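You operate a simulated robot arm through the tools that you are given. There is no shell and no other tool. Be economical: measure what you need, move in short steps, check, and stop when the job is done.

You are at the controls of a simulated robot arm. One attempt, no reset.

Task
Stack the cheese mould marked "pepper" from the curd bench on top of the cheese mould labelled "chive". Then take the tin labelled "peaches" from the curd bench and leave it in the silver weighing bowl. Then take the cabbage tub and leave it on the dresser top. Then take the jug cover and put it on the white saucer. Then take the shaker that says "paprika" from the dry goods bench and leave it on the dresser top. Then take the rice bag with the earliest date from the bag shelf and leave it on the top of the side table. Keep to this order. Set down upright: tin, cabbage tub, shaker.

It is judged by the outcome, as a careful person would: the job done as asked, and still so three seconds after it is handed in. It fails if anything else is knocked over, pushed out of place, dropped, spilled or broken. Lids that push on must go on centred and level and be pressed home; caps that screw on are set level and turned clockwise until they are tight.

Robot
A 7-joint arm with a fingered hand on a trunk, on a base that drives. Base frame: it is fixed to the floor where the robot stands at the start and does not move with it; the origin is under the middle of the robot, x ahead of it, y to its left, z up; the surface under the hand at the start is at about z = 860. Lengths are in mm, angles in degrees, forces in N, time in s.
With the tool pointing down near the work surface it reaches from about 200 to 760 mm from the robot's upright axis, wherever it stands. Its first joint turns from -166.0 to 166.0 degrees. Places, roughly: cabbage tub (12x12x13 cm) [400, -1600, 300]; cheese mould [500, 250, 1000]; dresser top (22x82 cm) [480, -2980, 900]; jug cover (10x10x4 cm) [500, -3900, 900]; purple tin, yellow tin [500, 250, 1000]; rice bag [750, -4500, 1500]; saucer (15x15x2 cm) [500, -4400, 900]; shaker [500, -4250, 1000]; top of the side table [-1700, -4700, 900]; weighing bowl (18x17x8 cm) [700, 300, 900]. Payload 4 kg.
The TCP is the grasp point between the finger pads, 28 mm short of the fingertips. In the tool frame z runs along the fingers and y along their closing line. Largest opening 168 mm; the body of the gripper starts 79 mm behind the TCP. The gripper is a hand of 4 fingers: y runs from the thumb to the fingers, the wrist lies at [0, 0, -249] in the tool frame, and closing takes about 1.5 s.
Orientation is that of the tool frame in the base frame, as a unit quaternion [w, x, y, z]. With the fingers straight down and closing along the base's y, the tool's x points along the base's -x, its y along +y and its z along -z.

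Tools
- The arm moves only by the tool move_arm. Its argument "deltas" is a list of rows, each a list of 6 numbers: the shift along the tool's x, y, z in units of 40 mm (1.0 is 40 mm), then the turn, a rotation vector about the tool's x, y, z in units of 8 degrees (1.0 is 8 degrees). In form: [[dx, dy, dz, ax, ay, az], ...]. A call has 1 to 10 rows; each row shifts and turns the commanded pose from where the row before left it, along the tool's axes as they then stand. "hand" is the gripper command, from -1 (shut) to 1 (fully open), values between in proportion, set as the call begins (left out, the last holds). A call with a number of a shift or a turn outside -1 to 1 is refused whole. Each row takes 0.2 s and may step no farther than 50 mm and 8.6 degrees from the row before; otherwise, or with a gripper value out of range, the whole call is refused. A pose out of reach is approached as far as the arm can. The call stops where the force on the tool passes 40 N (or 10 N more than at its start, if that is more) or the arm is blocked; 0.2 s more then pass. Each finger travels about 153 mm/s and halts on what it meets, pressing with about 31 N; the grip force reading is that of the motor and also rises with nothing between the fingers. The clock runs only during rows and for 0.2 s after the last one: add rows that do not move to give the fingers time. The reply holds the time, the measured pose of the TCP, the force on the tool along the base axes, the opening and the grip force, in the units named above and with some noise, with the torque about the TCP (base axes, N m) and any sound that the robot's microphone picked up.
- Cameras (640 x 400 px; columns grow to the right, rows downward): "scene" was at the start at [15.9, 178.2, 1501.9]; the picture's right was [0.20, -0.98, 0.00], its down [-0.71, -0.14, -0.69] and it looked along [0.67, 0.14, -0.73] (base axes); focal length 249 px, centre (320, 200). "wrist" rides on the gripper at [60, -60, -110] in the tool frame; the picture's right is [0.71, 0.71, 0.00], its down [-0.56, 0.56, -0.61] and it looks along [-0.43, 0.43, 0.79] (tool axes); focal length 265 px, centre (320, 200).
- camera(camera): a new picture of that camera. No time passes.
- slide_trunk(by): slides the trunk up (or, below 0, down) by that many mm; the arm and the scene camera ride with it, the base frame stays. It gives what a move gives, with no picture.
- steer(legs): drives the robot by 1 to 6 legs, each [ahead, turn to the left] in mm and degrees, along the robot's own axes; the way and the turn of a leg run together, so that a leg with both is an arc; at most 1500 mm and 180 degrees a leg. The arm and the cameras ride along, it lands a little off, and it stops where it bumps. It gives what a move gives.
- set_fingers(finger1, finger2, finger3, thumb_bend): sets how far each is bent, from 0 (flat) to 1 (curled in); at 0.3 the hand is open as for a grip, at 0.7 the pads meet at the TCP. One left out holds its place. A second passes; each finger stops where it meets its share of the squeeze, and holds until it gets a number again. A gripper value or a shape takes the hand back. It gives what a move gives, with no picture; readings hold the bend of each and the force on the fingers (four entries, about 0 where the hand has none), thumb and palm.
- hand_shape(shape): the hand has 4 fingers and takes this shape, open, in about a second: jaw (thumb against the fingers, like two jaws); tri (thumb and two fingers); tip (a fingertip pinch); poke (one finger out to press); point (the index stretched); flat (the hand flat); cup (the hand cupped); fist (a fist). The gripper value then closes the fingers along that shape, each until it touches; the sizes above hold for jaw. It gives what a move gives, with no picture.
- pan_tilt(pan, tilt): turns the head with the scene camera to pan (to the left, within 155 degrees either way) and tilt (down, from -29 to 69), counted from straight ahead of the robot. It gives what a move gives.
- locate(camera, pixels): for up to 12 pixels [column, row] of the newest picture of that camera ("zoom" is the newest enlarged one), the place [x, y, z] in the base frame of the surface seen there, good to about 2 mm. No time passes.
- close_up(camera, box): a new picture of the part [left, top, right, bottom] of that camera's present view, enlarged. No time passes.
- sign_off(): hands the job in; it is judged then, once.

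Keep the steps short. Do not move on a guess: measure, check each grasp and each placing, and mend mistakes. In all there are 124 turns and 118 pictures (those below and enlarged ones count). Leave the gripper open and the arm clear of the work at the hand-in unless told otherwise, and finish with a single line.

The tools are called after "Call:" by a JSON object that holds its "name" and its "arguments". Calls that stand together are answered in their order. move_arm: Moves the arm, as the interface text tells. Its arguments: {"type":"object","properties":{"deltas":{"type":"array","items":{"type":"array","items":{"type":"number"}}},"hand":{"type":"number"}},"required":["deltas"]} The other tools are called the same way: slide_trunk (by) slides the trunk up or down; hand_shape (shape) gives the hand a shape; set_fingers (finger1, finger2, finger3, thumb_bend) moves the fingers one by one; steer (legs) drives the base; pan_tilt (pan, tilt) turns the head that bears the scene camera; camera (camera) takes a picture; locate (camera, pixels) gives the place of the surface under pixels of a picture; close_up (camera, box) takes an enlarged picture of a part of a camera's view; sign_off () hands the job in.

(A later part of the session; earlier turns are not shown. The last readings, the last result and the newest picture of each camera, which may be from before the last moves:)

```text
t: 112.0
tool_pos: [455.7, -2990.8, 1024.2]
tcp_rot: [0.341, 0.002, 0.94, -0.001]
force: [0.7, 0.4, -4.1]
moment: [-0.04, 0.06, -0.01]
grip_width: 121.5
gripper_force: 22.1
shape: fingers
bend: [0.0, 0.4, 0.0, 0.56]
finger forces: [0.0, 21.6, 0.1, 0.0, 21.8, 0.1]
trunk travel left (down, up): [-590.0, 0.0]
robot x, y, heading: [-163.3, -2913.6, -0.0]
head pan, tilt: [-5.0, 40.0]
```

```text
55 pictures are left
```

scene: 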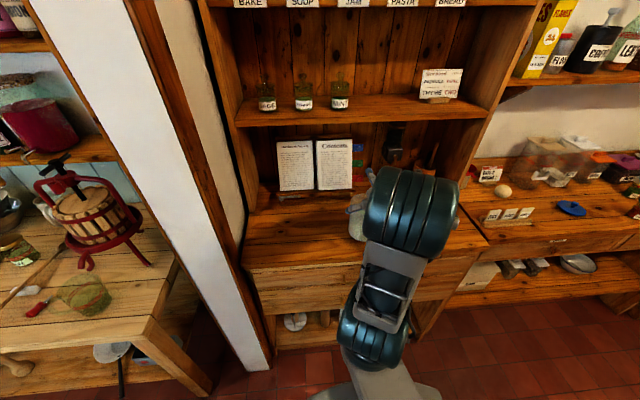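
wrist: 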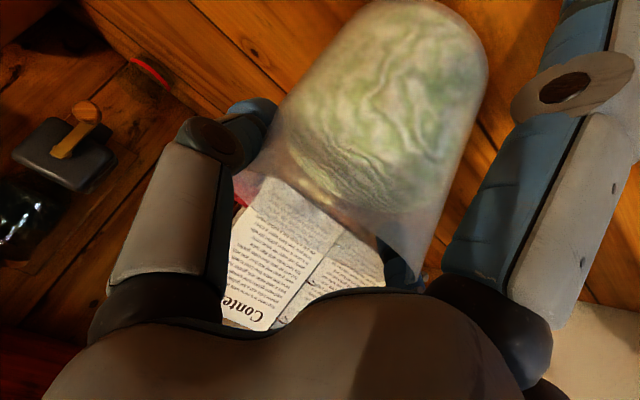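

About 8 mm to go. I'm lowering in small steps, watching the force.

Call:
{"name": "move_arm", "arguments": {"deltas": [[0.05, 0, 0.06, 0, 0, 0], [0.048, 0, 0.058, 0, 0, 0], [0, 0, 0, 0, 0, 0]]}}

Call:
{"name": "move_arm", "arguments": {"deltas": [[0.032, 0, 0.039, 0, 0, 0], [0, 0, 0, 0, 0, 0]]}}

Call:
{"name": "move_arm", "arguments": {"deltas": [[0.024, 0, 0.029, 0, 0, 0], [0, 0, 0, 0, 0, 0]]}}

```text
t: 112.8
tool_pos: [456.1, -2989.5, 1018.2]
tcp_rot: [0.342, 0.003, 0.94, -0.001]
force: [-0.1, 0.3, -3.2]
moment: [-0.07, 0.02, 0.02]
grip_width: 121.4
gripper_force: 22.2
shape: fingers
bend: [0.0, 0.4, 0.0, 0.56]
finger forces: [0.0, 21.7, 0.0, 0.1, 21.9, 0.0]
trunk travel left (down, up): [-590.0, 0.0]
robot x, y, heading: [-167.2, -2919.8, -0.3]
head pan, tilt: [-5.0, 40.0]
```

```text
t: 113.4
tool_pos: [455.1, -2988.3, 1017.9]
tcp_rot: [0.343, 0.001, 0.939, -0.001]
force: [-2.4, 0.1, 3.5]
moment: [-0.11, -0.05, 0.0]
grip_width: 121.2
gripper_force: 23.0
shape: fingers
bend: [0.0, 0.39, 0.0, 0.56]
finger forces: [0.1, 23.3, 0.0, 0.0, 22.7, 0.0]
trunk travel left (down, up): [-590.0, 0.0]
robot x, y, heading: [-168.3, -2916.3, -0.5]
head pan, tilt: [-5.0, 40.0]
```

```text
t: 114.0
tool_pos: [455.7, -2989.4, 1017.1]
tcp_rot: [0.344, 0.002, 0.939, -0.002]
force: [-3.2, 1.5, 11.7]
moment: [-0.24, -0.14, 0.0]
grip_width: 121.1
gripper_force: 23.6
shape: fingers
bend: [0.0, 0.39, 0.0, 0.56]
finger forces: [0.1, 24.5, 0.0, 0.1, 22.9, 0.1]
trunk travel left (down, up): [-590.0, 0.0]
robot x, y, heading: [-165.6, -2916.5, -0.2]
head pan, tilt: [-5.0, 40.0]
```

Contact (+12 N). I'm easing back 1.5 mm and opening thumb and finger 2.

Call:
{"name": "move_arm", "arguments": {"deltas": [[-0.024, 0, -0.029, 0, 0, 0], [0, 0, 0, 0, 0, 0]]}}

Call:
{"name": "set_fingers", "arguments": {"finger2": 0.3, "thumb_bend": 0.3}}

Call:
{"name": "camera", "arguments": {"camera": "wrist"}}

```text
t: 114.6
tool_pos: [455.2, -2989.4, 1017.9]
tcp_rot: [0.342, 0.002, 0.94, -0.001]
force: [-1.2, -0.2, 5.8]
moment: [-0.32, -0.18, 0.0]
grip_width: 121.2
gripper_force: 23.5
shape: fingers
bend: [0.0, 0.39, 0.0, 0.56]
finger forces: [0.0, 23.6, 0.0, 0.0, 23.1, 0.1]
trunk travel left (down, up): [-590.0, 0.0]
robot x, y, heading: [-163.4, -2919.1, -0.1]
head pan, tilt: [-5.0, 40.0]
```

```text
t: 115.6
tool_pos: [456.2, -2988.4, 1016.5]
tcp_rot: [0.342, 0.002, 0.94, 0.001]
force: [0.5, 0.3, -0.2]
moment: [0.01, -0.02, -0.01]
grip_width: 143.2
gripper_force: 0.1
shape: fingers
bend: [0.0, 0.3, 0.0, 0.3]
finger forces: [0.1, 0.1, 0.0, 0.0, 0.0, 0.0]
trunk travel left (down, up): [-590.0, 0.0]
robot x, y, heading: [-164.6, -2918.0, -0.2]
head pan, tilt: [-5.0, 40.0]
```

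```text
54 pictures are left
```

wrist: 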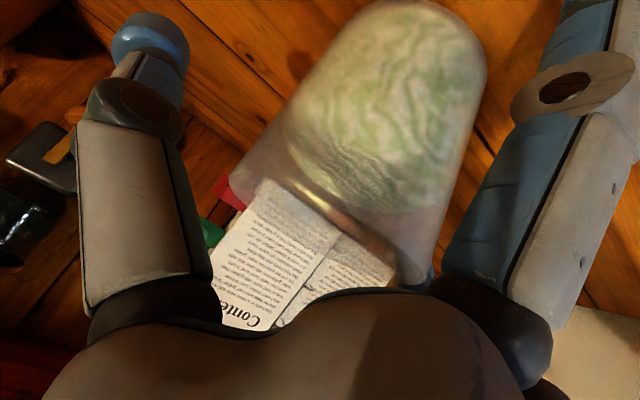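

Released. I'm centring +7 mm in y, then retracting along the approach.

Call:
{"name": "move_arm", "arguments": {"deltas": [[0, 0.17, 0, 0, 0, 0], [0.6, 0, -0.6, 0, 0, 0], [0.64, 0, -0.795, 0, 0, 0], [0.64, 0, -0.795, 0, 0, 0], [0.64, 0, -0.795, 0, 0, 0], [0.64, 0, -0.795, 0, 0, 0], [0.64, 0, -0.795, 0, 0, 0], [0, 0, 0, 0, 0, 0]]}}

Call:
{"name": "hand_shape", "arguments": {"shape": "jaw"}}

Call:
{"name": "steer", "arguments": {"legs": [[-200, 0]]}}

Call:
{"name": "camera", "arguments": {"camera": "scene"}}

```text
t: 117.4
tool_pos: [228.7, -2982.9, 1060.0]
tcp_rot: [0.342, 0.0, 0.94, 0.0]
force: [-0.7, 0.1, 0.6]
moment: [0.0, 0.0, 0.02]
grip_width: 143.4
gripper_force: 0.1
shape: fingers
bend: [0.0, 0.3, 0.0, 0.3]
finger forces: [0.1, 0.0, 0.0, 0.0, 0.0, 0.0]
out of reach, approached as far as the arm can: row 7
trunk travel left (down, up): [-590.0, 0.0]
robot x, y, heading: [-165.0, -2917.8, -0.4]
head pan, tilt: [-5.0, 40.0]
```

```text
t: 118.3
tool_pos: [229.2, -2983.2, 1059.5]
tcp_rot: [0.341, 0.003, 0.94, -0.001]
force: [-0.4, 0.7, 0.6]
moment: [-0.02, 0.01, -0.03]
grip_width: 168.0
gripper_force: 0.0
shape: jaw
bend: [0.3, 0.3, 0.3, 0.3]
finger forces: [0.0, 0.0, 0.1, 0.0, 0.0, 0.0]
trunk travel left (down, up): [-590.0, 0.0]
robot x, y, heading: [-164.9, -2918.6, -0.3]
head pan, tilt: [-5.0, 40.0]
```

```text
t: 119.9
tool_pos: [27.3, -2983.1, 1059.4]
tcp_rot: [0.341, 0.003, 0.94, -0.001]
force: [-0.2, 0.8, -0.3]
moment: [0.04, -0.01, -0.02]
grip_width: 168.0
gripper_force: 0.0
shape: jaw
bend: [0.3, 0.3, 0.3, 0.3]
finger forces: [0.1, 0.0, 0.1, 0.1, 0.0, 0.0]
trunk travel left (down, up): [-590.0, 0.0]
robot x, y, heading: [-367.1, -2915.8, -0.4]
head pan, tilt: [-5.0, 40.0]
```

```text
53 pictures are left
```

scene: 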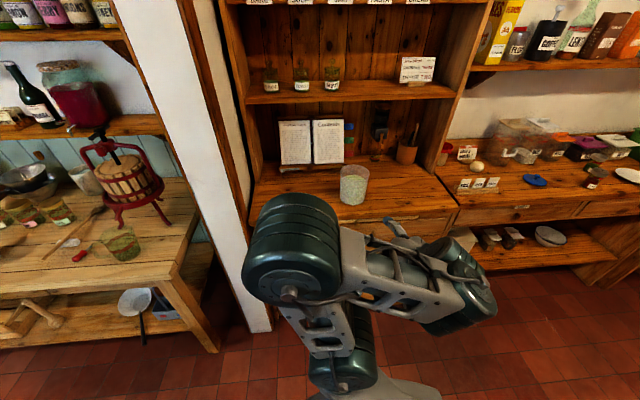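

The tub stands upright on the dresser. I'm straightening the hand and driving to the dry goods bench (jug cover, saucer).

Call:
{"name": "move_arm", "arguments": {"deltas": [[0, 0, -0.5, 0, 1, 0], [0, 0, -0.5, 0, 1, 0], [0, 0, -0.5, 0, 1, 0], [0, 0, -0.5, 0, 1, 0], [0, 0, -0.5, 0, 1, 0], [0, 0, -0.5, 0, 0, 0], [0, 0, 0, 0, 0, 0]]}}

Call:
{"name": "steer", "arguments": {"legs": [[0, -90], [1200, 0], [0, 90]]}}

Call:
{"name": "pan_tilt", "arguments": {"pan": 0, "tilt": 40}}

Call:
{"name": "camera", "arguments": {"camera": "scene"}}

```text
t: 121.5
tool_pos: [-11.3, -2983.4, 1164.7]
tcp_rot: [-0.002, 0.002, 1.0, -0.002]
force: [0.2, 0.9, 0.3]
moment: [-0.01, 0.01, 0.01]
grip_width: 167.9
gripper_force: 0.1
shape: jaw
bend: [0.3, 0.3, 0.3, 0.3]
finger forces: [0.0, 0.0, 0.0, 0.0, 0.0, 0.1]
out of reach, approached as far as the arm can: row 6
trunk travel left (down, up): [-590.0, 0.0]
robot x, y, heading: [-363.6, -2916.4, -0.4]
head pan, tilt: [-5.0, 40.0]
```

```text
t: 135.2
tool_pos: [-26.8, -4185.3, 1164.1]
tcp_rot: [-0.003, 0.015, 1.0, -0.001]
force: [0.3, -0.6, 0.5]
moment: [-0.01, 0.02, -0.01]
grip_width: 168.0
gripper_force: 0.0
shape: jaw
bend: [0.3, 0.3, 0.3, 0.3]
finger forces: [0.0, 0.0, 0.0, 0.0, 0.0, 0.0]
trunk travel left (down, up): [-590.0, 0.0]
robot x, y, heading: [-380.1, -4109.5, -2.1]
head pan, tilt: [-5.0, 40.0]
```

```text
t: 135.9
tool_pos: [-25.9, -4185.0, 1163.8]
tcp_rot: [-0.002, 0.014, 1.0, -0.002]
force: [-0.4, -0.5, -0.8]
moment: [0.02, 0.0, -0.01]
grip_width: 168.1
gripper_force: 0.1
shape: jaw
bend: [0.3, 0.3, 0.3, 0.3]
finger forces: [0.0, 0.0, 0.0, 0.0, 0.1, 0.1]
trunk travel left (down, up): [-590.0, 0.0]
robot x, y, heading: [-379.1, -4110.8, -1.8]
head pan, tilt: [0.0, 40.0]
```

```text
52 pictures are left
```

scene: 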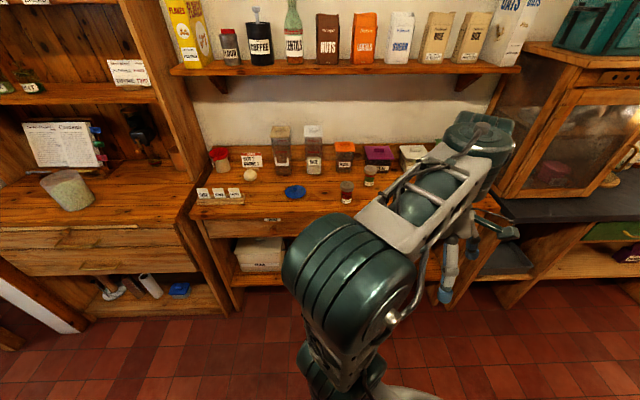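

The blue thing at (295,192) is probably the jug cover. I'll enlarge the bench and the bag shelf.

Call:
{"name": "close_up", "arguments": {"camera": "scene", "box": [190, 110, 430, 240]}}

Call:
{"name": "close_up", "arguments": {"camera": "scene", "box": [300, 0, 540, 90]}}

Call:
{"name": "locate", "arguments": {"camera": "scene", "pixels": [[295, 192], [284, 192], [305, 190], [294, 187], [346, 193], [369, 175], [215, 215], [205, 232], [330, 180], [440, 60], [250, 180], [300, 198]]}}

```text
2.67 times, centred on (310, 175) of scene
```

zoom: 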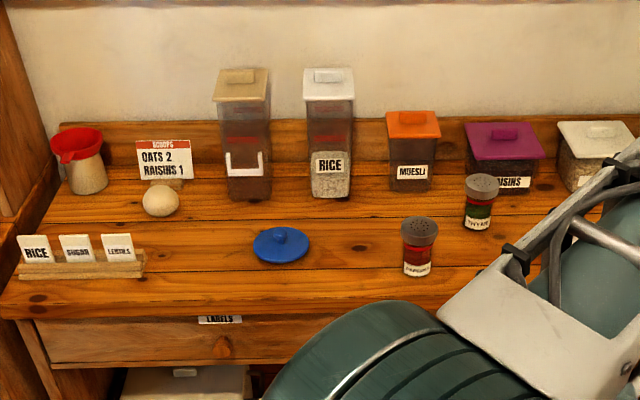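

```text
2.67 times, centred on (420, 45) of scene
```

zoom: 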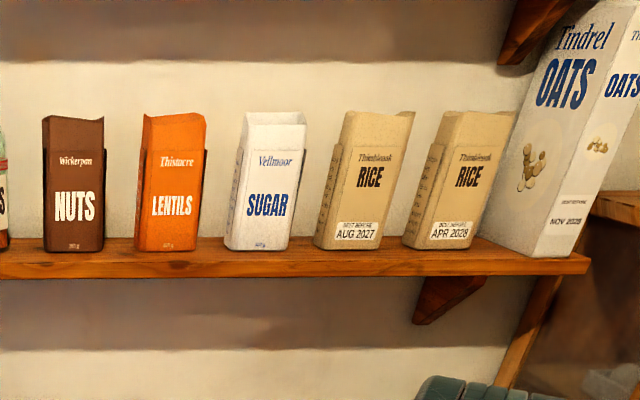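

```text
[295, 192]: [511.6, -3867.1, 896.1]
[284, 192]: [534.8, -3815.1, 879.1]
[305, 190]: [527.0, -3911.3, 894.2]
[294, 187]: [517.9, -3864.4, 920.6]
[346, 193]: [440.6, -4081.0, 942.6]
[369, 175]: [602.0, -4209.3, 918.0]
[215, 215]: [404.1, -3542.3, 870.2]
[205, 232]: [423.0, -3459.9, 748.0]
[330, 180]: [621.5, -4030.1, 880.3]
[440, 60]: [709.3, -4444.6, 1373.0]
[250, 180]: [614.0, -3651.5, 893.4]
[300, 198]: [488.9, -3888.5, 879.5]
```

The cover is a blue lid with a knob near (515,−3866). The shelf shows RICE AUG 2027 and APR 2028. I'm driving ahead to reach both cover and saucer.

Call:
{"name": "steer", "arguments": {"legs": [[0, 2], [330, 0]]}}

Call:
{"name": "pan_tilt", "arguments": {"pan": 0, "tilt": 48}}

Call:
{"name": "camera", "arguments": {"camera": "scene"}}

```text
t: 138.4
tool_pos: [305.4, -4170.8, 1163.0]
tcp_rot: [-0.003, -0.003, 1.0, -0.002]
force: [0.2, 1.1, 0.1]
moment: [-0.03, 0.01, 0.02]
grip_width: 167.9
gripper_force: 0.0
shape: jaw
bend: [0.3, 0.3, 0.3, 0.3]
finger forces: [0.1, 0.0, 0.1, 0.0, 0.0, 0.0]
trunk travel left (down, up): [-590.0, 0.0]
robot x, y, heading: [-53.0, -4111.0, 0.2]
head pan, tilt: [0.0, 40.0]
```

```text
t: 139.1
tool_pos: [304.0, -4172.0, 1163.2]
tcp_rot: [-0.002, -0.003, 1.0, -0.002]
force: [0.2, 0.2, 0.2]
moment: [0.03, 0.0, -0.03]
grip_width: 168.0
gripper_force: 0.1
shape: jaw
bend: [0.3, 0.3, 0.3, 0.3]
finger forces: [0.0, 0.0, 0.0, 0.1, 0.0, 0.0]
trunk travel left (down, up): [-590.0, 0.0]
robot x, y, heading: [-53.9, -4110.0, 0.4]
head pan, tilt: [0.0, 48.0]
```

```text
49 pictures are left
```

scene: 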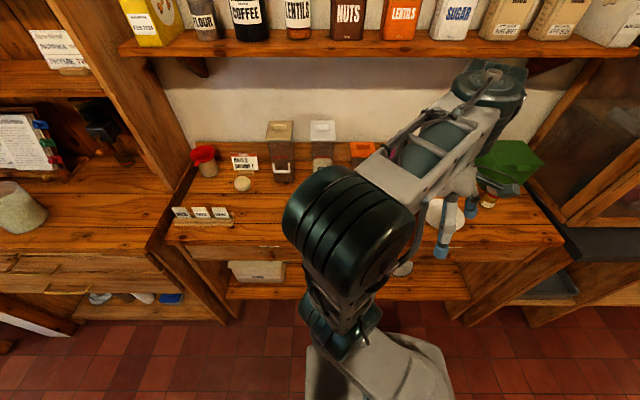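

I'm moving the hand toward the cover at height.

Call:
{"name": "move_arm", "arguments": {"deltas": [[-0.5, 0.8, 0.2, 0, 0, 0], [-0.5, 0.8, 0.2, 0, 0, 0], [-0.5, 0.8, 0.2, 0, 0, 0], [-0.5, 0.8, 0.2, 0, 0, 0], [-0.5, 0.8, 0.2, 0, 0, 0], [-0.5, 0.8, 0.2, 0, 0, 0], [-0.5, 0.8, 0.2, 0, 0, 0], [-0.5, 0.8, 0.2, 0, 0, 0], [-0.5, 0.9, 0.2, 0, 0, 0], [0, 0, 0, 0, 0, 0]]}}

Call:
{"name": "set_fingers", "arguments": {"finger1": 0, "finger2": 0.4, "finger3": 0, "thumb_bend": 0.4}}

Call:
{"name": "camera", "arguments": {"camera": "wrist"}}

Call:
{"name": "camera", "arguments": {"camera": "scene"}}

```text
t: 141.3
tool_pos: [480.9, -3877.5, 1089.6]
tcp_rot: [-0.003, -0.002, 1.0, -0.002]
force: [0.2, 0.4, 0.3]
moment: [0.01, 0.01, -0.01]
grip_width: 167.8
gripper_force: 0.1
shape: jaw
bend: [0.3, 0.3, 0.3, 0.3]
finger forces: [0.0, 0.0, 0.0, 0.0, 0.0, 0.0]
trunk travel left (down, up): [-590.0, 0.0]
robot x, y, heading: [-50.7, -4109.5, 0.3]
head pan, tilt: [0.0, 48.0]
```

```text
t: 142.3
tool_pos: [480.9, -3878.0, 1090.3]
tcp_rot: [-0.002, -0.003, 1.0, -0.002]
force: [0.2, -0.2, -0.3]
moment: [0.03, -0.02, 0.02]
grip_width: 133.0
gripper_force: 0.1
shape: fingers
bend: [0.0, 0.4, 0.0, 0.4]
finger forces: [0.0, 0.0, 0.0, 0.0, 0.1, 0.0]
trunk travel left (down, up): [-590.0, 0.0]
robot x, y, heading: [-55.9, -4109.1, 0.4]
head pan, tilt: [0.0, 48.0]
```

```text
48 pictures are left
```

wrist: 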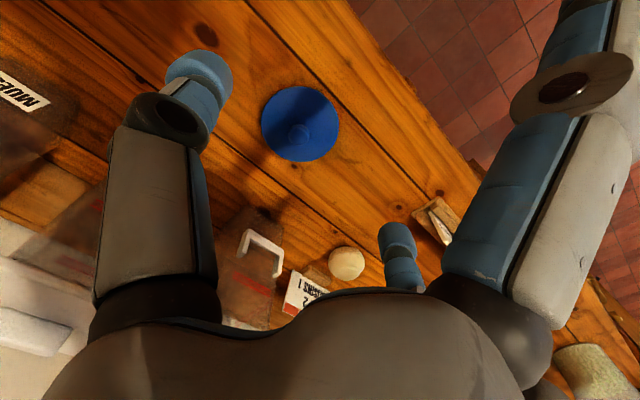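

```text
47 pictures are left
```

scene: 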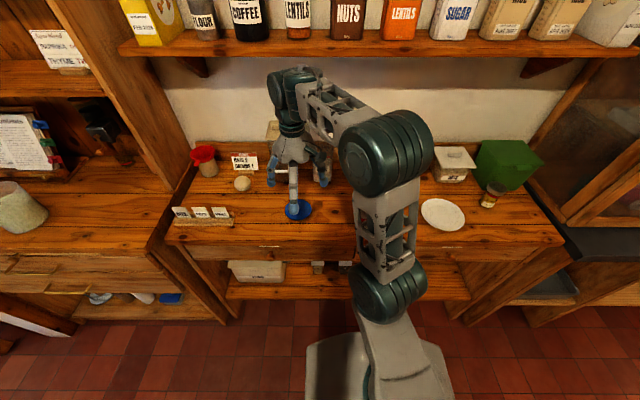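

Call:
{"name": "locate", "arguments": {"camera": "wrist", "pixels": [[300, 130], [264, 122], [338, 128], [300, 90], [300, 160], [347, 263], [262, 240]]}}

Call:
{"name": "locate", "arguments": {"camera": "scene", "pixels": [[443, 214], [422, 214], [465, 214], [443, 199], [443, 230], [490, 195]]}}

Call:
{"name": "close_up", "arguments": {"camera": "scene", "box": [410, 130, 560, 240]}}

```text
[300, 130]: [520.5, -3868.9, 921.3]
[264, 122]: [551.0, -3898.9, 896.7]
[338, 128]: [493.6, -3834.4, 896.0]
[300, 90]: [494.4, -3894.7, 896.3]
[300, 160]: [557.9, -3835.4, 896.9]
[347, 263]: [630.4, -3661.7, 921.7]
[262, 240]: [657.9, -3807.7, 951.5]
```

```text
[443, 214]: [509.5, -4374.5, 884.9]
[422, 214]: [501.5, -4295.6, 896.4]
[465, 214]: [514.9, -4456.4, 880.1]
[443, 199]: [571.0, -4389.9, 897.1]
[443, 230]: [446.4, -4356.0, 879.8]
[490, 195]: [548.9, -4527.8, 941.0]
```

```text
3.64 times, centred on (485, 185) of scene
```

zoom: 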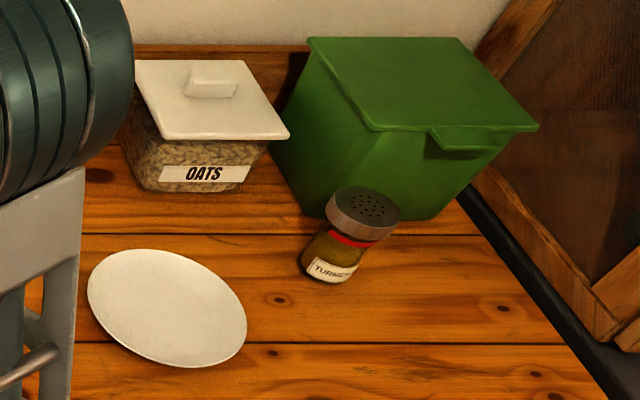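

The cover's centre is about (523,−3867), and the saucer's (509,−4375) with floor z≈885. I'll zoom on the knob.

Call:
{"name": "close_up", "arguments": {"camera": "wrist", "box": [250, 75, 350, 170]}}

Call:
{"name": "locate", "arguments": {"camera": "zoom", "pixels": [[315, 220], [250, 215], [375, 220], [315, 255], [315, 175], [255, 180], [375, 180]]}}

```text
4.21 times, centred on (300, 122) of wrist
```

zoom: 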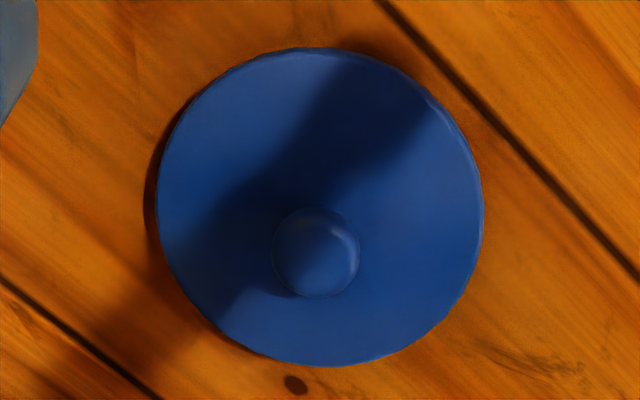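

```text
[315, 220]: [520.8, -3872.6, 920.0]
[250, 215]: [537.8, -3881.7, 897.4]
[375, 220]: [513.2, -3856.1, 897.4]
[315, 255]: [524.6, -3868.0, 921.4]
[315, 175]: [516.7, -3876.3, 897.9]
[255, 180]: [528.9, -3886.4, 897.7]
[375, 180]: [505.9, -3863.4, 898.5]
```

The knob is at (524,−3868), 24 mm wide, z 897–921. I'll use the four-finger jaw to stay clear of the containers behind, and descend to z≈928.

Call:
{"name": "move_arm", "arguments": {"deltas": [[-0.54, 0.12, 0, 0, 0, 0], [-0.54, 0.12, 0.9, 0, 0, 0], [0, 0, 0.9, 0, 0, 0], [0, 0, 0.9, 0, 0, 0], [0, 0, 0.6, 0, 0, 0], [0, 0, 0, 0, 0, 0]], "hand": -0.1}}

Call:
{"name": "camera", "arguments": {"camera": "wrist"}}

```text
t: 143.7
tool_pos: [524.7, -3869.1, 957.2]
tcp_rot: [-0.003, -0.004, 1.0, -0.002]
force: [0.1, 0.0, 0.3]
moment: [0.02, 0.03, -0.01]
grip_width: 76.1
gripper_force: 0.0
shape: jaw
bend: [0.37, 0.37, 0.37, 0.37]
finger forces: [0.0, 0.1, 0.0, 0.0, 0.0, 0.0]
trunk travel left (down, up): [-590.0, 0.0]
robot x, y, heading: [-53.3, -4108.6, 0.3]
head pan, tilt: [0.0, 48.0]
```

```text
44 pictures are left
```

wrist: 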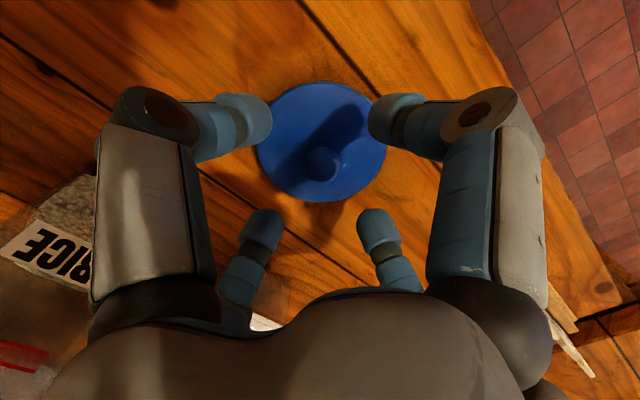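

Call:
{"name": "move_arm", "arguments": {"deltas": [[0, 0, 0.5, 0, 0, 0], [0, 0, 0.17, 0, 0, 0], [0, 0, 0, 0, 0, 0]]}}

Call:
{"name": "move_arm", "arguments": {"deltas": [[0, 0, 0, 0, 0, 0], [0, 0, 0, 0, 0, 0], [0, 0, 0, 0, 0, 0], [0, 0, 0, 0, 0, 0], [0, 0, 0, 0, 0, 0]], "hand": -0.8}}

Call:
{"name": "camera", "arguments": {"camera": "wrist"}}

```text
t: 144.5
tool_pos: [524.6, -3869.9, 930.8]
tcp_rot: [-0.002, -0.003, 1.0, -0.002]
force: [-0.2, 0.4, 0.4]
moment: [0.02, -0.01, 0.0]
grip_width: 76.3
gripper_force: 0.1
shape: jaw
bend: [0.37, 0.37, 0.37, 0.37]
finger forces: [0.0, 0.0, 0.0, 0.0, 0.1, 0.0]
trunk travel left (down, up): [-590.0, 0.0]
robot x, y, heading: [-52.3, -4110.0, 0.0]
head pan, tilt: [0.0, 48.0]
```

```text
t: 145.7
tool_pos: [525.1, -3868.7, 930.1]
tcp_rot: [-0.003, -0.002, 1.0, -0.002]
force: [0.2, 0.0, -0.7]
moment: [0.01, 0.0, -0.01]
grip_width: 18.7
gripper_force: 31.5
shape: jaw
bend: [0.75, 0.75, 0.75, 0.61]
finger forces: [23.1, 23.4, 31.1, 0.1, 23.4, 0.0]
trunk travel left (down, up): [-590.0, 0.0]
robot x, y, heading: [-52.6, -4106.7, 0.5]
head pan, tilt: [0.0, 48.0]
```

```text
43 pictures are left
```

wrist: 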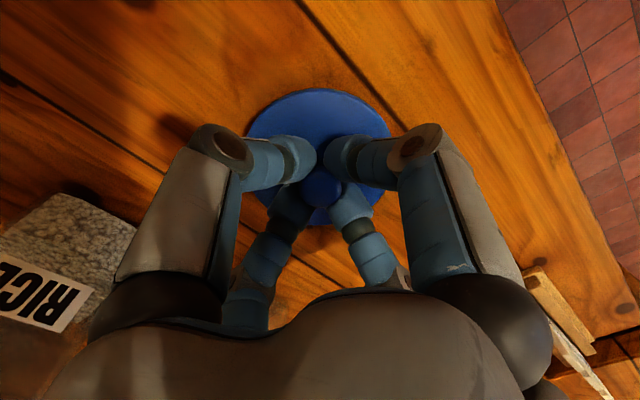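

Gripped the knob (about 19 mm, all fingers loaded). I'm lifting and checking.

Call:
{"name": "move_arm", "arguments": {"deltas": [[0, 0, -0.4, 0, 0, 0], [0, 0, -0.9, 0, 0, 0], [0, 0, -0.9, 0, 0, 0], [0, 0, -0.9, 0, 0, 0], [0, 0, -0.9, 0, 0, 0], [0, 0, 0, 0, 0, 0]]}}

Call:
{"name": "camera", "arguments": {"camera": "wrist"}}

```text
t: 147.1
tool_pos: [525.0, -3869.0, 1092.1]
tcp_rot: [-0.002, -0.002, 1.0, -0.002]
force: [0.3, 0.3, -0.6]
moment: [-0.04, -0.01, 0.0]
grip_width: 18.9
gripper_force: 31.1
shape: jaw
bend: [0.75, 0.75, 0.75, 0.61]
finger forces: [22.7, 28.2, 36.3, 0.0, 26.3, 0.1]
trunk travel left (down, up): [-590.0, 0.0]
robot x, y, heading: [-48.5, -4109.9, 0.1]
head pan, tilt: [0.0, 48.0]
```

```text
42 pictures are left
```

wrist: 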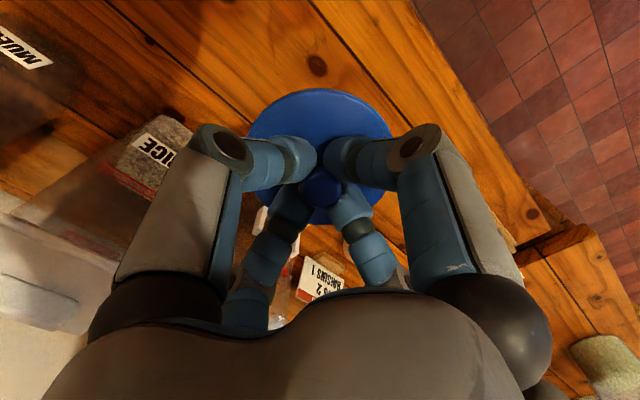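

The cover is held level. I'm carrying it over the saucer.

Call:
{"name": "move_arm", "arguments": {"deltas": [[0.03, -0.97, 0, 0, 0, 0], [0.03, -0.97, 0, 0, 0, 0], [0.03, -0.97, 0, 0, 0, 0], [0.03, -0.97, 0, 0, 0, 0], [0.03, -0.97, 0, 0, 0, 0], [0.03, -0.97, 0, 0, 0, 0], [0.03, -0.97, 0, 0, 0, 0], [0.03, -0.97, 0, 0, 0, 0], [0.03, -0.97, 0, 0, 0, 0], [0.03, -0.97, 0, 0, 0, 0]]}}

Call:
{"name": "move_arm", "arguments": {"deltas": [[0.03, -0.97, 0.3, 0, 0, 0], [0.03, -0.97, 0.5, 0, 0, 0], [0.03, -0.97, 0.5, 0, 0, 0], [0, 0, 0.5, 0, 0, 0], [0, 0, 0, 0, 0, 0]]}}

Call:
{"name": "camera", "arguments": {"camera": "wrist"}}

Call:
{"name": "camera", "arguments": {"camera": "scene"}}

```text
t: 149.3
tool_pos: [515.8, -4258.3, 1093.1]
tcp_rot: [-0.003, -0.004, 1.0, -0.002]
force: [-0.7, -0.7, -0.1]
moment: [0.0, 0.03, 0.0]
grip_width: 18.7
gripper_force: 30.4
shape: jaw
bend: [0.75, 0.75, 0.75, 0.61]
finger forces: [22.5, 30.5, 37.4, 0.0, 27.8, 0.0]
trunk travel left (down, up): [-590.0, 0.0]
robot x, y, heading: [-52.0, -4109.8, 0.2]
head pan, tilt: [0.0, 48.0]
```

```text
t: 150.5
tool_pos: [513.8, -4374.5, 1019.6]
tcp_rot: [-0.002, -0.003, 1.0, -0.002]
force: [-0.3, -0.2, -1.1]
moment: [-0.03, 0.03, 0.0]
grip_width: 19.0
gripper_force: 31.1
shape: jaw
bend: [0.75, 0.75, 0.75, 0.61]
finger forces: [23.1, 31.2, 38.5, 0.0, 28.3, 0.0]
trunk travel left (down, up): [-590.0, 0.0]
robot x, y, heading: [-50.8, -4106.8, 0.3]
head pan, tilt: [0.0, 48.0]
```

```text
41 pictures are left
```

wrist: 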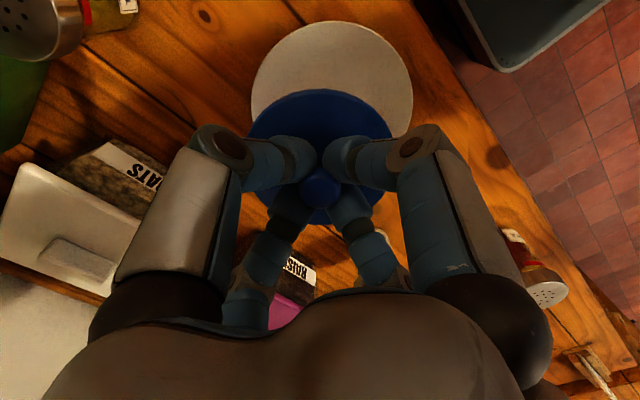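

```text
40 pictures are left
```

scene: 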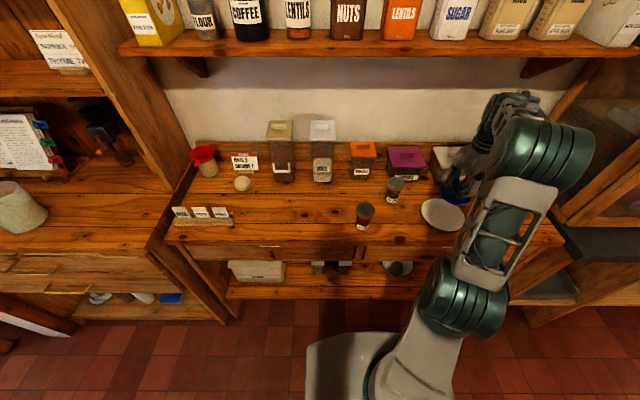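

Call:
{"name": "locate", "arguments": {"camera": "wrist", "pixels": [[252, 85], [411, 75], [290, 33], [375, 33], [250, 120], [389, 125], [320, 93], [400, 118]]}}

Call:
{"name": "close_up", "arguments": {"camera": "scene", "box": [330, 160, 480, 250]}}

```text
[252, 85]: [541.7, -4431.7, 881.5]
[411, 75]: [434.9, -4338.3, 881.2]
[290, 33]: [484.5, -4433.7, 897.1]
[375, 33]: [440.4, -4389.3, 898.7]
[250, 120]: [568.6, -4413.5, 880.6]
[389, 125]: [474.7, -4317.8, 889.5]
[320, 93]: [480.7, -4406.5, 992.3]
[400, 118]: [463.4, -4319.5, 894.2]
```

```text
4.27 times, centred on (405, 205) of scene
```

zoom: 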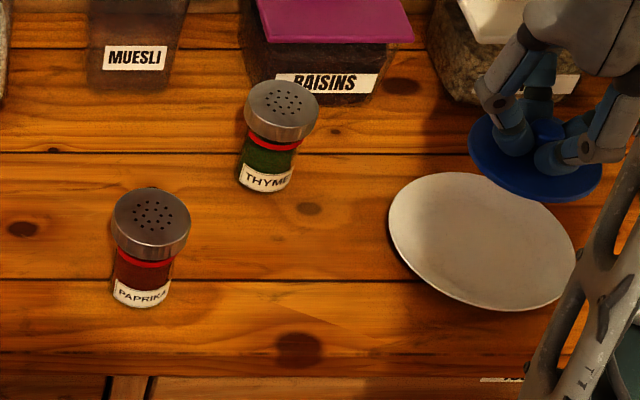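

Paprika is the front shaker. The saucer centre refines to (508,−4368). I'm shifting and lowering.

Call:
{"name": "move_arm", "arguments": {"deltas": [[0.13, 0.15, 0.5, 0, 0, 0], [0, 0, 0.8, 0, 0, 0], [0, 0, 0.6, 0, 0, 0], [0, 0, 0, 0, 0, 0]]}}

Call:
{"name": "move_arm", "arguments": {"deltas": [[0, 0, 0.07, 0, 0, 0], [0, 0, 0, 0, 0, 0]]}}

Call:
{"name": "close_up", "arguments": {"camera": "scene", "box": [400, 150, 500, 240]}}

```text
t: 151.5
tool_pos: [506.2, -4366.9, 943.3]
tcp_rot: [-0.002, -0.003, 1.0, -0.001]
force: [-0.1, 0.8, 0.6]
moment: [0.0, 0.02, 0.02]
grip_width: 18.6
gripper_force: 31.3
shape: jaw
bend: [0.75, 0.75, 0.75, 0.61]
finger forces: [23.8, 32.3, 40.4, 0.0, 30.0, 0.0]
trunk travel left (down, up): [-590.0, 0.0]
robot x, y, heading: [-46.8, -4111.7, 0.2]
head pan, tilt: [0.0, 48.0]
```

```text
t: 152.1
tool_pos: [507.3, -4367.9, 940.8]
tcp_rot: [-0.002, -0.002, 1.0, -0.002]
force: [-0.2, 0.2, -0.6]
moment: [-0.03, 0.01, -0.03]
grip_width: 18.6
gripper_force: 30.5
shape: jaw
bend: [0.75, 0.75, 0.75, 0.61]
finger forces: [23.9, 32.2, 40.4, 0.0, 30.1, 0.0]
trunk travel left (down, up): [-590.0, 0.0]
robot x, y, heading: [-56.3, -4106.1, 0.1]
head pan, tilt: [0.0, 48.0]
```

```text
4.44 times, centred on (450, 195) of scene
```

zoom: 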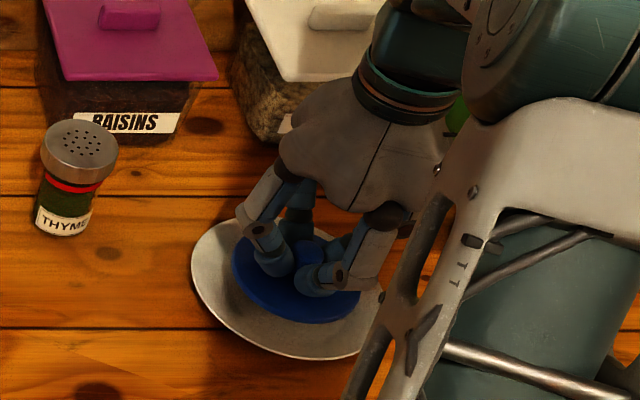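

The cover is centred over the saucer. I'm feeling downward for contact.

Call:
{"name": "move_arm", "arguments": {"deltas": [[0, 0, 0.05, 0, 0, 0], [0, 0, 0, 0, 0, 0]]}}

Call:
{"name": "move_arm", "arguments": {"deltas": [[0, 0, 0.05, 0, 0, 0], [0, 0, 0, 0, 0, 0]]}}

Call:
{"name": "move_arm", "arguments": {"deltas": [[0, 0, 0.05, 0, 0, 0], [0, 0, 0, 0, 0, 0]]}}

```text
t: 152.7
tool_pos: [507.4, -4368.2, 937.8]
tcp_rot: [-0.003, -0.003, 1.0, -0.001]
force: [-0.5, -0.3, -0.7]
moment: [0.01, 0.01, 0.0]
grip_width: 18.7
gripper_force: 31.4
shape: jaw
bend: [0.75, 0.75, 0.75, 0.61]
finger forces: [23.9, 32.3, 40.4, 0.1, 30.1, 0.1]
trunk travel left (down, up): [-590.0, 0.0]
robot x, y, heading: [-54.0, -4112.2, 0.1]
head pan, tilt: [0.0, 48.0]
```

```text
t: 153.3
tool_pos: [507.1, -4368.0, 936.1]
tcp_rot: [-0.002, -0.003, 1.0, -0.001]
force: [-0.3, -0.3, -0.1]
moment: [0.01, 0.01, 0.0]
grip_width: 18.7
gripper_force: 30.5
shape: jaw
bend: [0.75, 0.75, 0.75, 0.61]
finger forces: [24.0, 32.2, 40.4, 0.0, 30.2, 0.0]
trunk travel left (down, up): [-590.0, 0.0]
robot x, y, heading: [-49.3, -4109.0, 0.2]
head pan, tilt: [0.0, 48.0]
```

```text
t: 153.9
tool_pos: [506.2, -4367.8, 934.9]
tcp_rot: [-0.001, -0.002, 1.0, -0.002]
force: [-0.1, -0.5, -0.7]
moment: [-0.03, 0.01, 0.03]
grip_width: 18.5
gripper_force: 31.4
shape: jaw
bend: [0.75, 0.75, 0.75, 0.61]
finger forces: [24.0, 32.4, 40.4, 0.0, 30.2, 0.0]
trunk travel left (down, up): [-590.0, 0.0]
robot x, y, heading: [-51.2, -4107.0, 0.1]
head pan, tilt: [0.0, 48.0]
```

Call:
{"name": "move_arm", "arguments": {"deltas": [[0, 0, 0.04, 0, 0, 0], [0, 0, 0, 0, 0, 0]]}}

Call:
{"name": "move_arm", "arguments": {"deltas": [[0, 0, 0.04, 0, 0, 0], [0, 0, 0, 0, 0, 0]]}}

Call:
{"name": "locate", "arguments": {"camera": "zoom", "pixels": [[245, 250], [290, 305], [340, 310], [220, 280], [300, 340], [305, 250]]}}

```text
t: 154.5
tool_pos: [506.4, -4367.5, 934.1]
tcp_rot: [-0.003, -0.003, 1.0, -0.002]
force: [-0.5, 0.5, -0.2]
moment: [-0.03, 0.02, 0.01]
grip_width: 18.7
gripper_force: 31.2
shape: jaw
bend: [0.75, 0.75, 0.75, 0.61]
finger forces: [24.2, 32.3, 40.4, 0.1, 30.2, 0.0]
trunk travel left (down, up): [-590.0, 0.0]
robot x, y, heading: [-53.1, -4108.5, 0.4]
head pan, tilt: [0.0, 48.0]
```

```text
t: 155.1
tool_pos: [506.0, -4367.5, 932.9]
tcp_rot: [-0.003, -0.003, 1.0, -0.002]
force: [-0.4, -0.3, -0.5]
moment: [-0.01, -0.01, 0.0]
grip_width: 18.5
gripper_force: 31.3
shape: jaw
bend: [0.75, 0.75, 0.75, 0.61]
finger forces: [24.1, 32.3, 40.4, 0.0, 30.2, 0.0]
trunk travel left (down, up): [-590.0, 0.0]
robot x, y, heading: [-54.0, -4108.0, 0.1]
head pan, tilt: [0.0, 48.0]
```

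```text
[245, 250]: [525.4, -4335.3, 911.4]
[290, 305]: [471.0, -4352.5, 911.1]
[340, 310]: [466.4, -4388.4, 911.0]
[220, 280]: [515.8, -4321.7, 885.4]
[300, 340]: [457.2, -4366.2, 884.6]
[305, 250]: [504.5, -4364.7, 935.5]
```

The cover sat 4 mm higher in the grip than I assumed, so contact should come at about z=932. I'm continuing down.

Call:
{"name": "move_arm", "arguments": {"deltas": [[0, 0, 0.03, 0, 0, 0], [0, 0, 0, 0, 0, 0]]}}

Call:
{"name": "move_arm", "arguments": {"deltas": [[0, 0, 0.03, 0, 0, 0], [0, 0, 0, 0, 0, 0]]}}

```text
t: 155.7
tool_pos: [507.1, -4367.1, 931.2]
tcp_rot: [-0.003, -0.003, 1.0, -0.001]
force: [0.0, 0.3, -0.7]
moment: [0.01, 0.0, 0.0]
grip_width: 18.6
gripper_force: 31.1
shape: jaw
bend: [0.75, 0.75, 0.75, 0.61]
finger forces: [24.1, 32.2, 40.4, 0.0, 30.3, 0.1]
trunk travel left (down, up): [-590.0, 0.0]
robot x, y, heading: [-55.7, -4110.0, 0.3]
head pan, tilt: [0.0, 48.0]
```

```text
t: 156.3
tool_pos: [508.2, -4367.5, 929.8]
tcp_rot: [-0.003, -0.003, 1.0, -0.002]
force: [-0.7, -0.1, 2.5]
moment: [0.06, -0.03, -0.03]
grip_width: 18.4
gripper_force: 31.0
shape: jaw
bend: [0.75, 0.75, 0.75, 0.61]
finger forces: [24.4, 33.1, 42.0, 0.0, 30.7, 0.0]
trunk travel left (down, up): [-590.0, 0.0]
robot x, y, heading: [-52.8, -4105.6, 0.2]
head pan, tilt: [0.0, 48.0]
```

Contact. I'm opening to about 70 mm, rising and checking.

Call:
{"name": "move_arm", "arguments": {"deltas": [[0, 0, 0, 0, 0, 0], [0, 0, 0, 0, 0, 0], [0, 0, 0, 0, 0, 0], [0, 0, 0, 0, 0, 0]], "hand": -0.15}}

Call:
{"name": "move_arm", "arguments": {"deltas": [[0, 0, -0.8, 0, 0, 0], [0, 0, -0.9, 0, 0, 0], [0, 0, -0.9, 0, 0, 0], [0, 0, -0.9, 0, 0, 0], [0, 0.8, -0.4, 0, 0, 0], [0, 0.9, 0, 0, 0, 0], [0.3, 0.9, 0, 0, 0, 0], [0.3, 0.9, 0, 0, 0, 0], [0.3, 0.9, 0, 0, 0, 0], [0.3, 0.9, 0, 0, 0, 0]]}}

Call:
{"name": "camera", "arguments": {"camera": "scene"}}

Call:
{"name": "camera", "arguments": {"camera": "wrist"}}

```text
t: 157.3
tool_pos: [506.3, -4367.8, 930.2]
tcp_rot: [-0.002, -0.003, 1.0, -0.002]
force: [0.5, 0.2, 7.2]
moment: [0.15, -0.1, -0.02]
grip_width: 70.7
gripper_force: 0.1
shape: jaw
bend: [0.38, 0.8, 0.8, 0.38]
finger forces: [0.0, 3.9, 2.6, 0.0, 0.4, 0.0]
trunk travel left (down, up): [-590.0, 0.0]
robot x, y, heading: [-52.0, -4103.8, 0.4]
head pan, tilt: [0.0, 48.0]
```

```text
t: 159.5
tool_pos: [457.2, -4153.9, 1085.8]
tcp_rot: [-0.002, -0.003, 1.0, -0.001]
force: [-0.1, 0.5, 0.3]
moment: [-0.04, 0.01, -0.01]
grip_width: 71.3
gripper_force: 0.1
shape: jaw
bend: [0.38, 0.38, 0.38, 0.38]
finger forces: [0.0, 0.0, 0.0, 0.0, 0.0, 0.0]
trunk travel left (down, up): [-590.0, 0.0]
robot x, y, heading: [-50.4, -4108.7, 0.3]
head pan, tilt: [0.0, 48.0]
```

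```text
37 pictures are left
```

scene: 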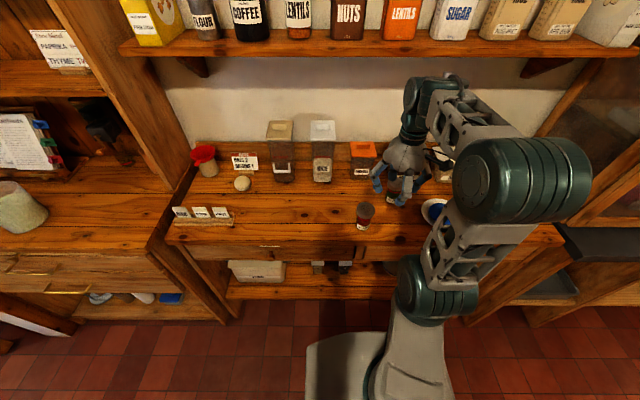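

```text
36 pictures are left
```

wrist: 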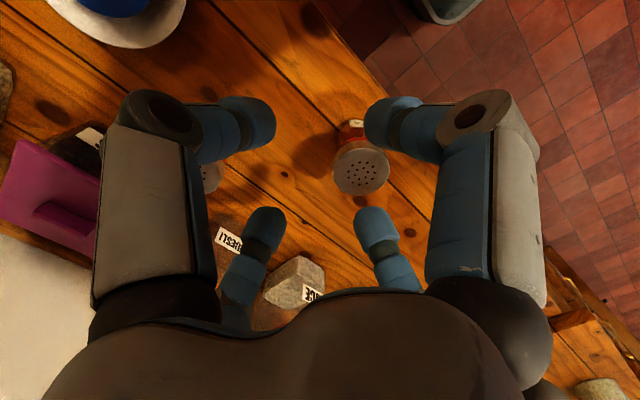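

The cover seems to rest in the saucer. I'll measure the paprika shaker and check the saucer.

Call:
{"name": "locate", "arguments": {"camera": "wrist", "pixels": [[362, 170], [335, 172], [389, 168], [362, 150], [362, 190], [120, 5], [160, 40]]}}

Call:
{"name": "close_up", "arguments": {"camera": "scene", "box": [345, 180, 455, 240]}}

Call:
{"name": "locate", "arguments": {"camera": "scene", "pixels": [[365, 208], [357, 208], [374, 209], [364, 222], [434, 205], [396, 185]]}}

```text
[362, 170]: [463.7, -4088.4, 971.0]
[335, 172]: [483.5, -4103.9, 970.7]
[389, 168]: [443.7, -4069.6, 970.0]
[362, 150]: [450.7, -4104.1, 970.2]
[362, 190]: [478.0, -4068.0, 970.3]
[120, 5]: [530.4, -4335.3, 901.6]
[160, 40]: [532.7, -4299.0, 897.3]
```

```text
5.82 times, centred on (400, 210) of scene
```

zoom: 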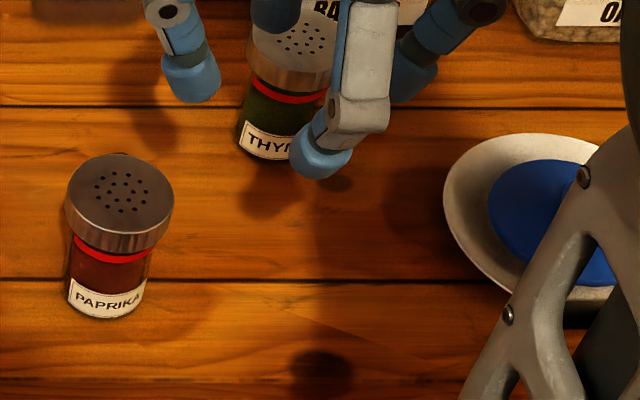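

```text
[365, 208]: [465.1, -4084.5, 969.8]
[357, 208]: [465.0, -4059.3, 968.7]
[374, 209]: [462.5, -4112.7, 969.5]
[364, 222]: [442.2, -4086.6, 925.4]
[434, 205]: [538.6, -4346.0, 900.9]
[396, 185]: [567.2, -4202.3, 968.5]
```

The shaker's centre is (464,−4086), cap 53 mm wide, top z 970. I'm moving over it and descending to z≈945.

Call:
{"name": "move_arm", "arguments": {"deltas": [[-0.09, 0.85, 0, 0, 0, 0], [-0.09, 0.85, 0, 0, 0, 0], [0, 0, 0.9, 0, 0, 0], [0, 0, 0.9, 0, 0, 0], [0, 0, 0, 0, 0, 0]], "hand": 0.15}}

Call:
{"name": "camera", "arguments": {"camera": "wrist"}}

Call:
{"name": "close_up", "arguments": {"camera": "scene", "box": [400, 170, 500, 250]}}

```text
t: 160.7
tool_pos: [465.0, -4088.3, 1013.1]
tcp_rot: [-0.002, -0.003, 1.0, -0.002]
force: [0.5, -0.1, 0.0]
moment: [0.04, 0.01, 0.0]
grip_width: 96.1
gripper_force: 0.0
shape: jaw
bend: [0.31, 0.31, 0.31, 0.31]
finger forces: [0.1, 0.0, 0.0, 0.1, 0.1, 0.0]
trunk travel left (down, up): [-590.0, 0.0]
robot x, y, heading: [-53.2, -4108.9, 0.0]
head pan, tilt: [0.0, 48.0]
```

```text
34 pictures are left
```

wrist: 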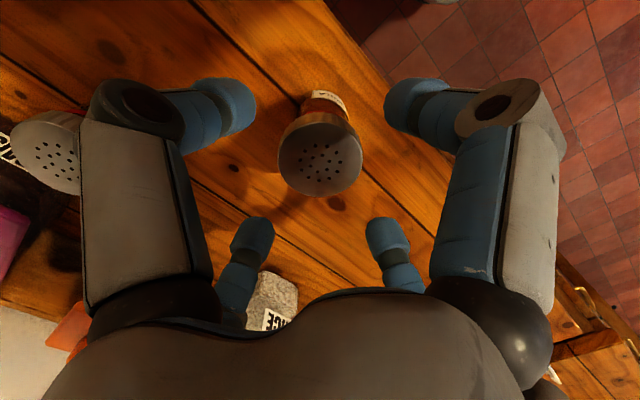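

```text
5.00 times, centred on (450, 210) of scene
```

zoom: 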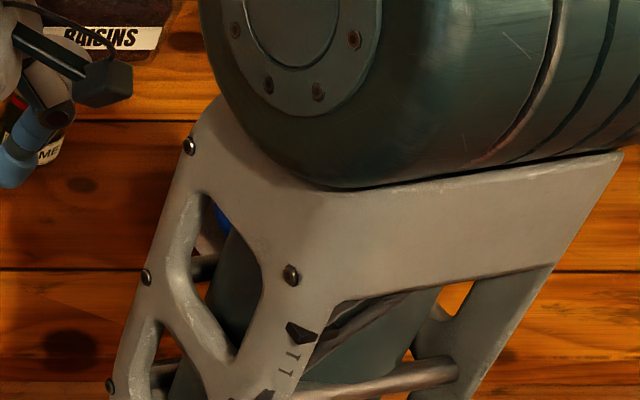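

Call:
{"name": "move_arm", "arguments": {"deltas": [[0, 0.04, 0.9, 0, 0, 0], [0, 0, 0.75, 0, 0, 0], [0, 0, 0, 0, 0, 0]]}}

Call:
{"name": "move_arm", "arguments": {"deltas": [[0, 0, 0, 0, 0, 0], [0, 0, 0, 0, 0, 0], [0, 0, 0, 0, 0, 0], [0, 0, 0, 0, 0, 0]], "hand": -0.55}}

Call:
{"name": "move_arm", "arguments": {"deltas": [[0, 0, -0.5, 0, 0, 0], [0, 0, -0.8, 0, 0, 0], [0, 0, -0.9, 0, 0, 0], [0, 0, -0.9, 0, 0, 0], [0, 0, 0, 0, 0, 0]]}}

Call:
{"name": "camera", "arguments": {"camera": "wrist"}}

```text
t: 161.5
tool_pos: [463.9, -4086.5, 946.5]
tcp_rot: [-0.002, -0.003, 1.0, -0.002]
force: [-0.2, 0.4, -0.4]
moment: [0.05, -0.01, 0.0]
grip_width: 96.0
gripper_force: 0.0
shape: jaw
bend: [0.31, 0.31, 0.31, 0.31]
finger forces: [0.1, 0.0, 0.0, 0.0, 0.0, 0.1]
trunk travel left (down, up): [-590.0, 0.0]
robot x, y, heading: [-53.7, -4109.8, 0.3]
head pan, tilt: [0.0, 48.0]
```

```text
t: 162.5
tool_pos: [464.0, -4087.0, 947.1]
tcp_rot: [-0.003, -0.003, 1.0, -0.002]
force: [-0.7, 0.2, 0.0]
moment: [-0.02, 0.02, 0.01]
grip_width: 40.0
gripper_force: 31.4
shape: jaw
bend: [0.78, 0.78, 0.78, 0.51]
finger forces: [27.2, 29.0, 27.6, 0.0, 25.0, 0.0]
trunk travel left (down, up): [-590.0, 0.0]
robot x, y, heading: [-52.1, -4111.9, 0.3]
head pan, tilt: [0.0, 48.0]
```

```text
t: 163.7
tool_pos: [465.9, -4086.2, 1071.0]
tcp_rot: [-0.003, -0.003, 1.0, -0.003]
force: [-0.1, 0.5, -0.7]
moment: [0.01, 0.01, 0.01]
grip_width: 39.7
gripper_force: 30.9
shape: jaw
bend: [0.78, 0.78, 0.78, 0.51]
finger forces: [27.1, 29.7, 28.0, 0.1, 25.1, 0.0]
trunk travel left (down, up): [-590.0, 0.0]
robot x, y, heading: [-54.5, -4105.2, 0.3]
head pan, tilt: [0.0, 48.0]
```

```text
32 pictures are left
```

wrist: 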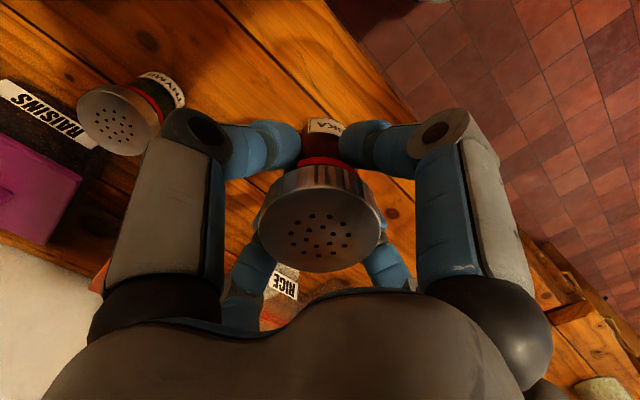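

The shaker is held. I'm backing away, checking the saucer, then driving to the dresser.

Call:
{"name": "steer", "arguments": {"legs": [[-320, 0]]}}

Call:
{"name": "pan_tilt", "arguments": {"pan": -22, "tilt": 32}}

Call:
{"name": "camera", "arguments": {"camera": "scene"}}

```text
t: 165.8
tool_pos: [143.7, -4089.5, 1071.1]
tcp_rot: [-0.003, -0.001, 1.0, -0.002]
force: [-0.5, 0.5, -1.2]
moment: [-0.01, 0.01, -0.03]
grip_width: 40.0
gripper_force: 30.6
shape: jaw
bend: [0.78, 0.78, 0.78, 0.51]
finger forces: [27.1, 29.7, 28.1, 0.0, 25.0, 0.0]
trunk travel left (down, up): [-590.0, 0.0]
robot x, y, heading: [-375.6, -4108.6, 0.0]
head pan, tilt: [0.0, 48.0]
```

```text
t: 166.7
tool_pos: [144.9, -4088.7, 1070.9]
tcp_rot: [-0.002, -0.001, 1.0, -0.001]
force: [-0.1, 0.3, -1.8]
moment: [0.02, 0.01, 0.01]
grip_width: 40.1
gripper_force: 30.7
shape: jaw
bend: [0.78, 0.78, 0.78, 0.51]
finger forces: [27.1, 29.8, 28.1, 0.0, 24.9, 0.1]
trunk travel left (down, up): [-590.0, 0.0]
robot x, y, heading: [-372.6, -4106.2, -0.1]
head pan, tilt: [-22.0, 32.0]
```

```text
31 pictures are left
```

scene: 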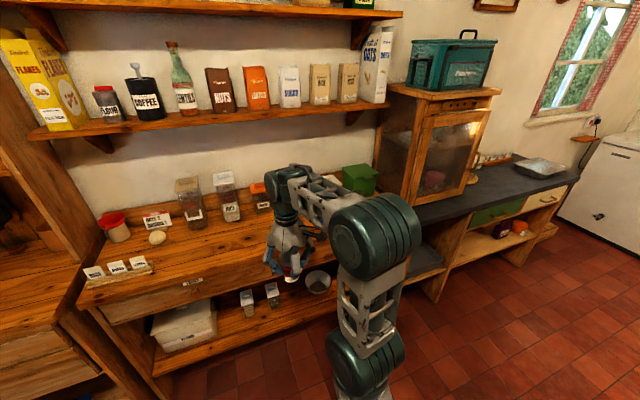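

The saucer is hidden by the arm; I'll check it on return. I'm driving to the dresser.

Call:
{"name": "steer", "arguments": {"legs": [[0, 90], [940, 0], [0, -90]]}}

Call:
{"name": "pan_tilt", "arguments": {"pan": 10, "tilt": 40}}

Call:
{"name": "camera", "arguments": {"camera": "scene"}}

```text
t: 179.3
tool_pos: [154.7, -3154.9, 1070.9]
tcp_rot: [-0.003, 0.011, 1.0, -0.002]
force: [0.5, 0.1, -0.9]
moment: [0.06, -0.03, 0.01]
grip_width: 39.7
gripper_force: 31.1
shape: jaw
bend: [0.78, 0.78, 0.78, 0.51]
finger forces: [25.5, 28.4, 29.5, 0.0, 24.5, 0.1]
trunk travel left (down, up): [-590.0, 0.0]
robot x, y, heading: [-362.7, -3164.2, -1.2]
head pan, tilt: [-22.0, 32.0]
```

```text
t: 180.2
tool_pos: [156.4, -3155.3, 1071.9]
tcp_rot: [-0.004, 0.01, 1.0, -0.002]
force: [1.0, 0.2, -0.7]
moment: [-0.02, 0.0, -0.03]
grip_width: 39.6
gripper_force: 31.1
shape: jaw
bend: [0.78, 0.78, 0.78, 0.51]
finger forces: [25.6, 28.4, 29.5, 0.1, 24.4, 0.1]
trunk travel left (down, up): [-590.0, 0.0]
robot x, y, heading: [-361.9, -3167.0, -1.0]
head pan, tilt: [10.0, 40.0]
```

```text
30 pictures are left
```

scene: 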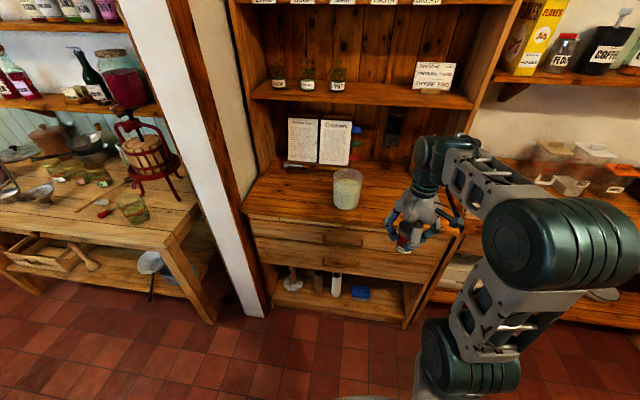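

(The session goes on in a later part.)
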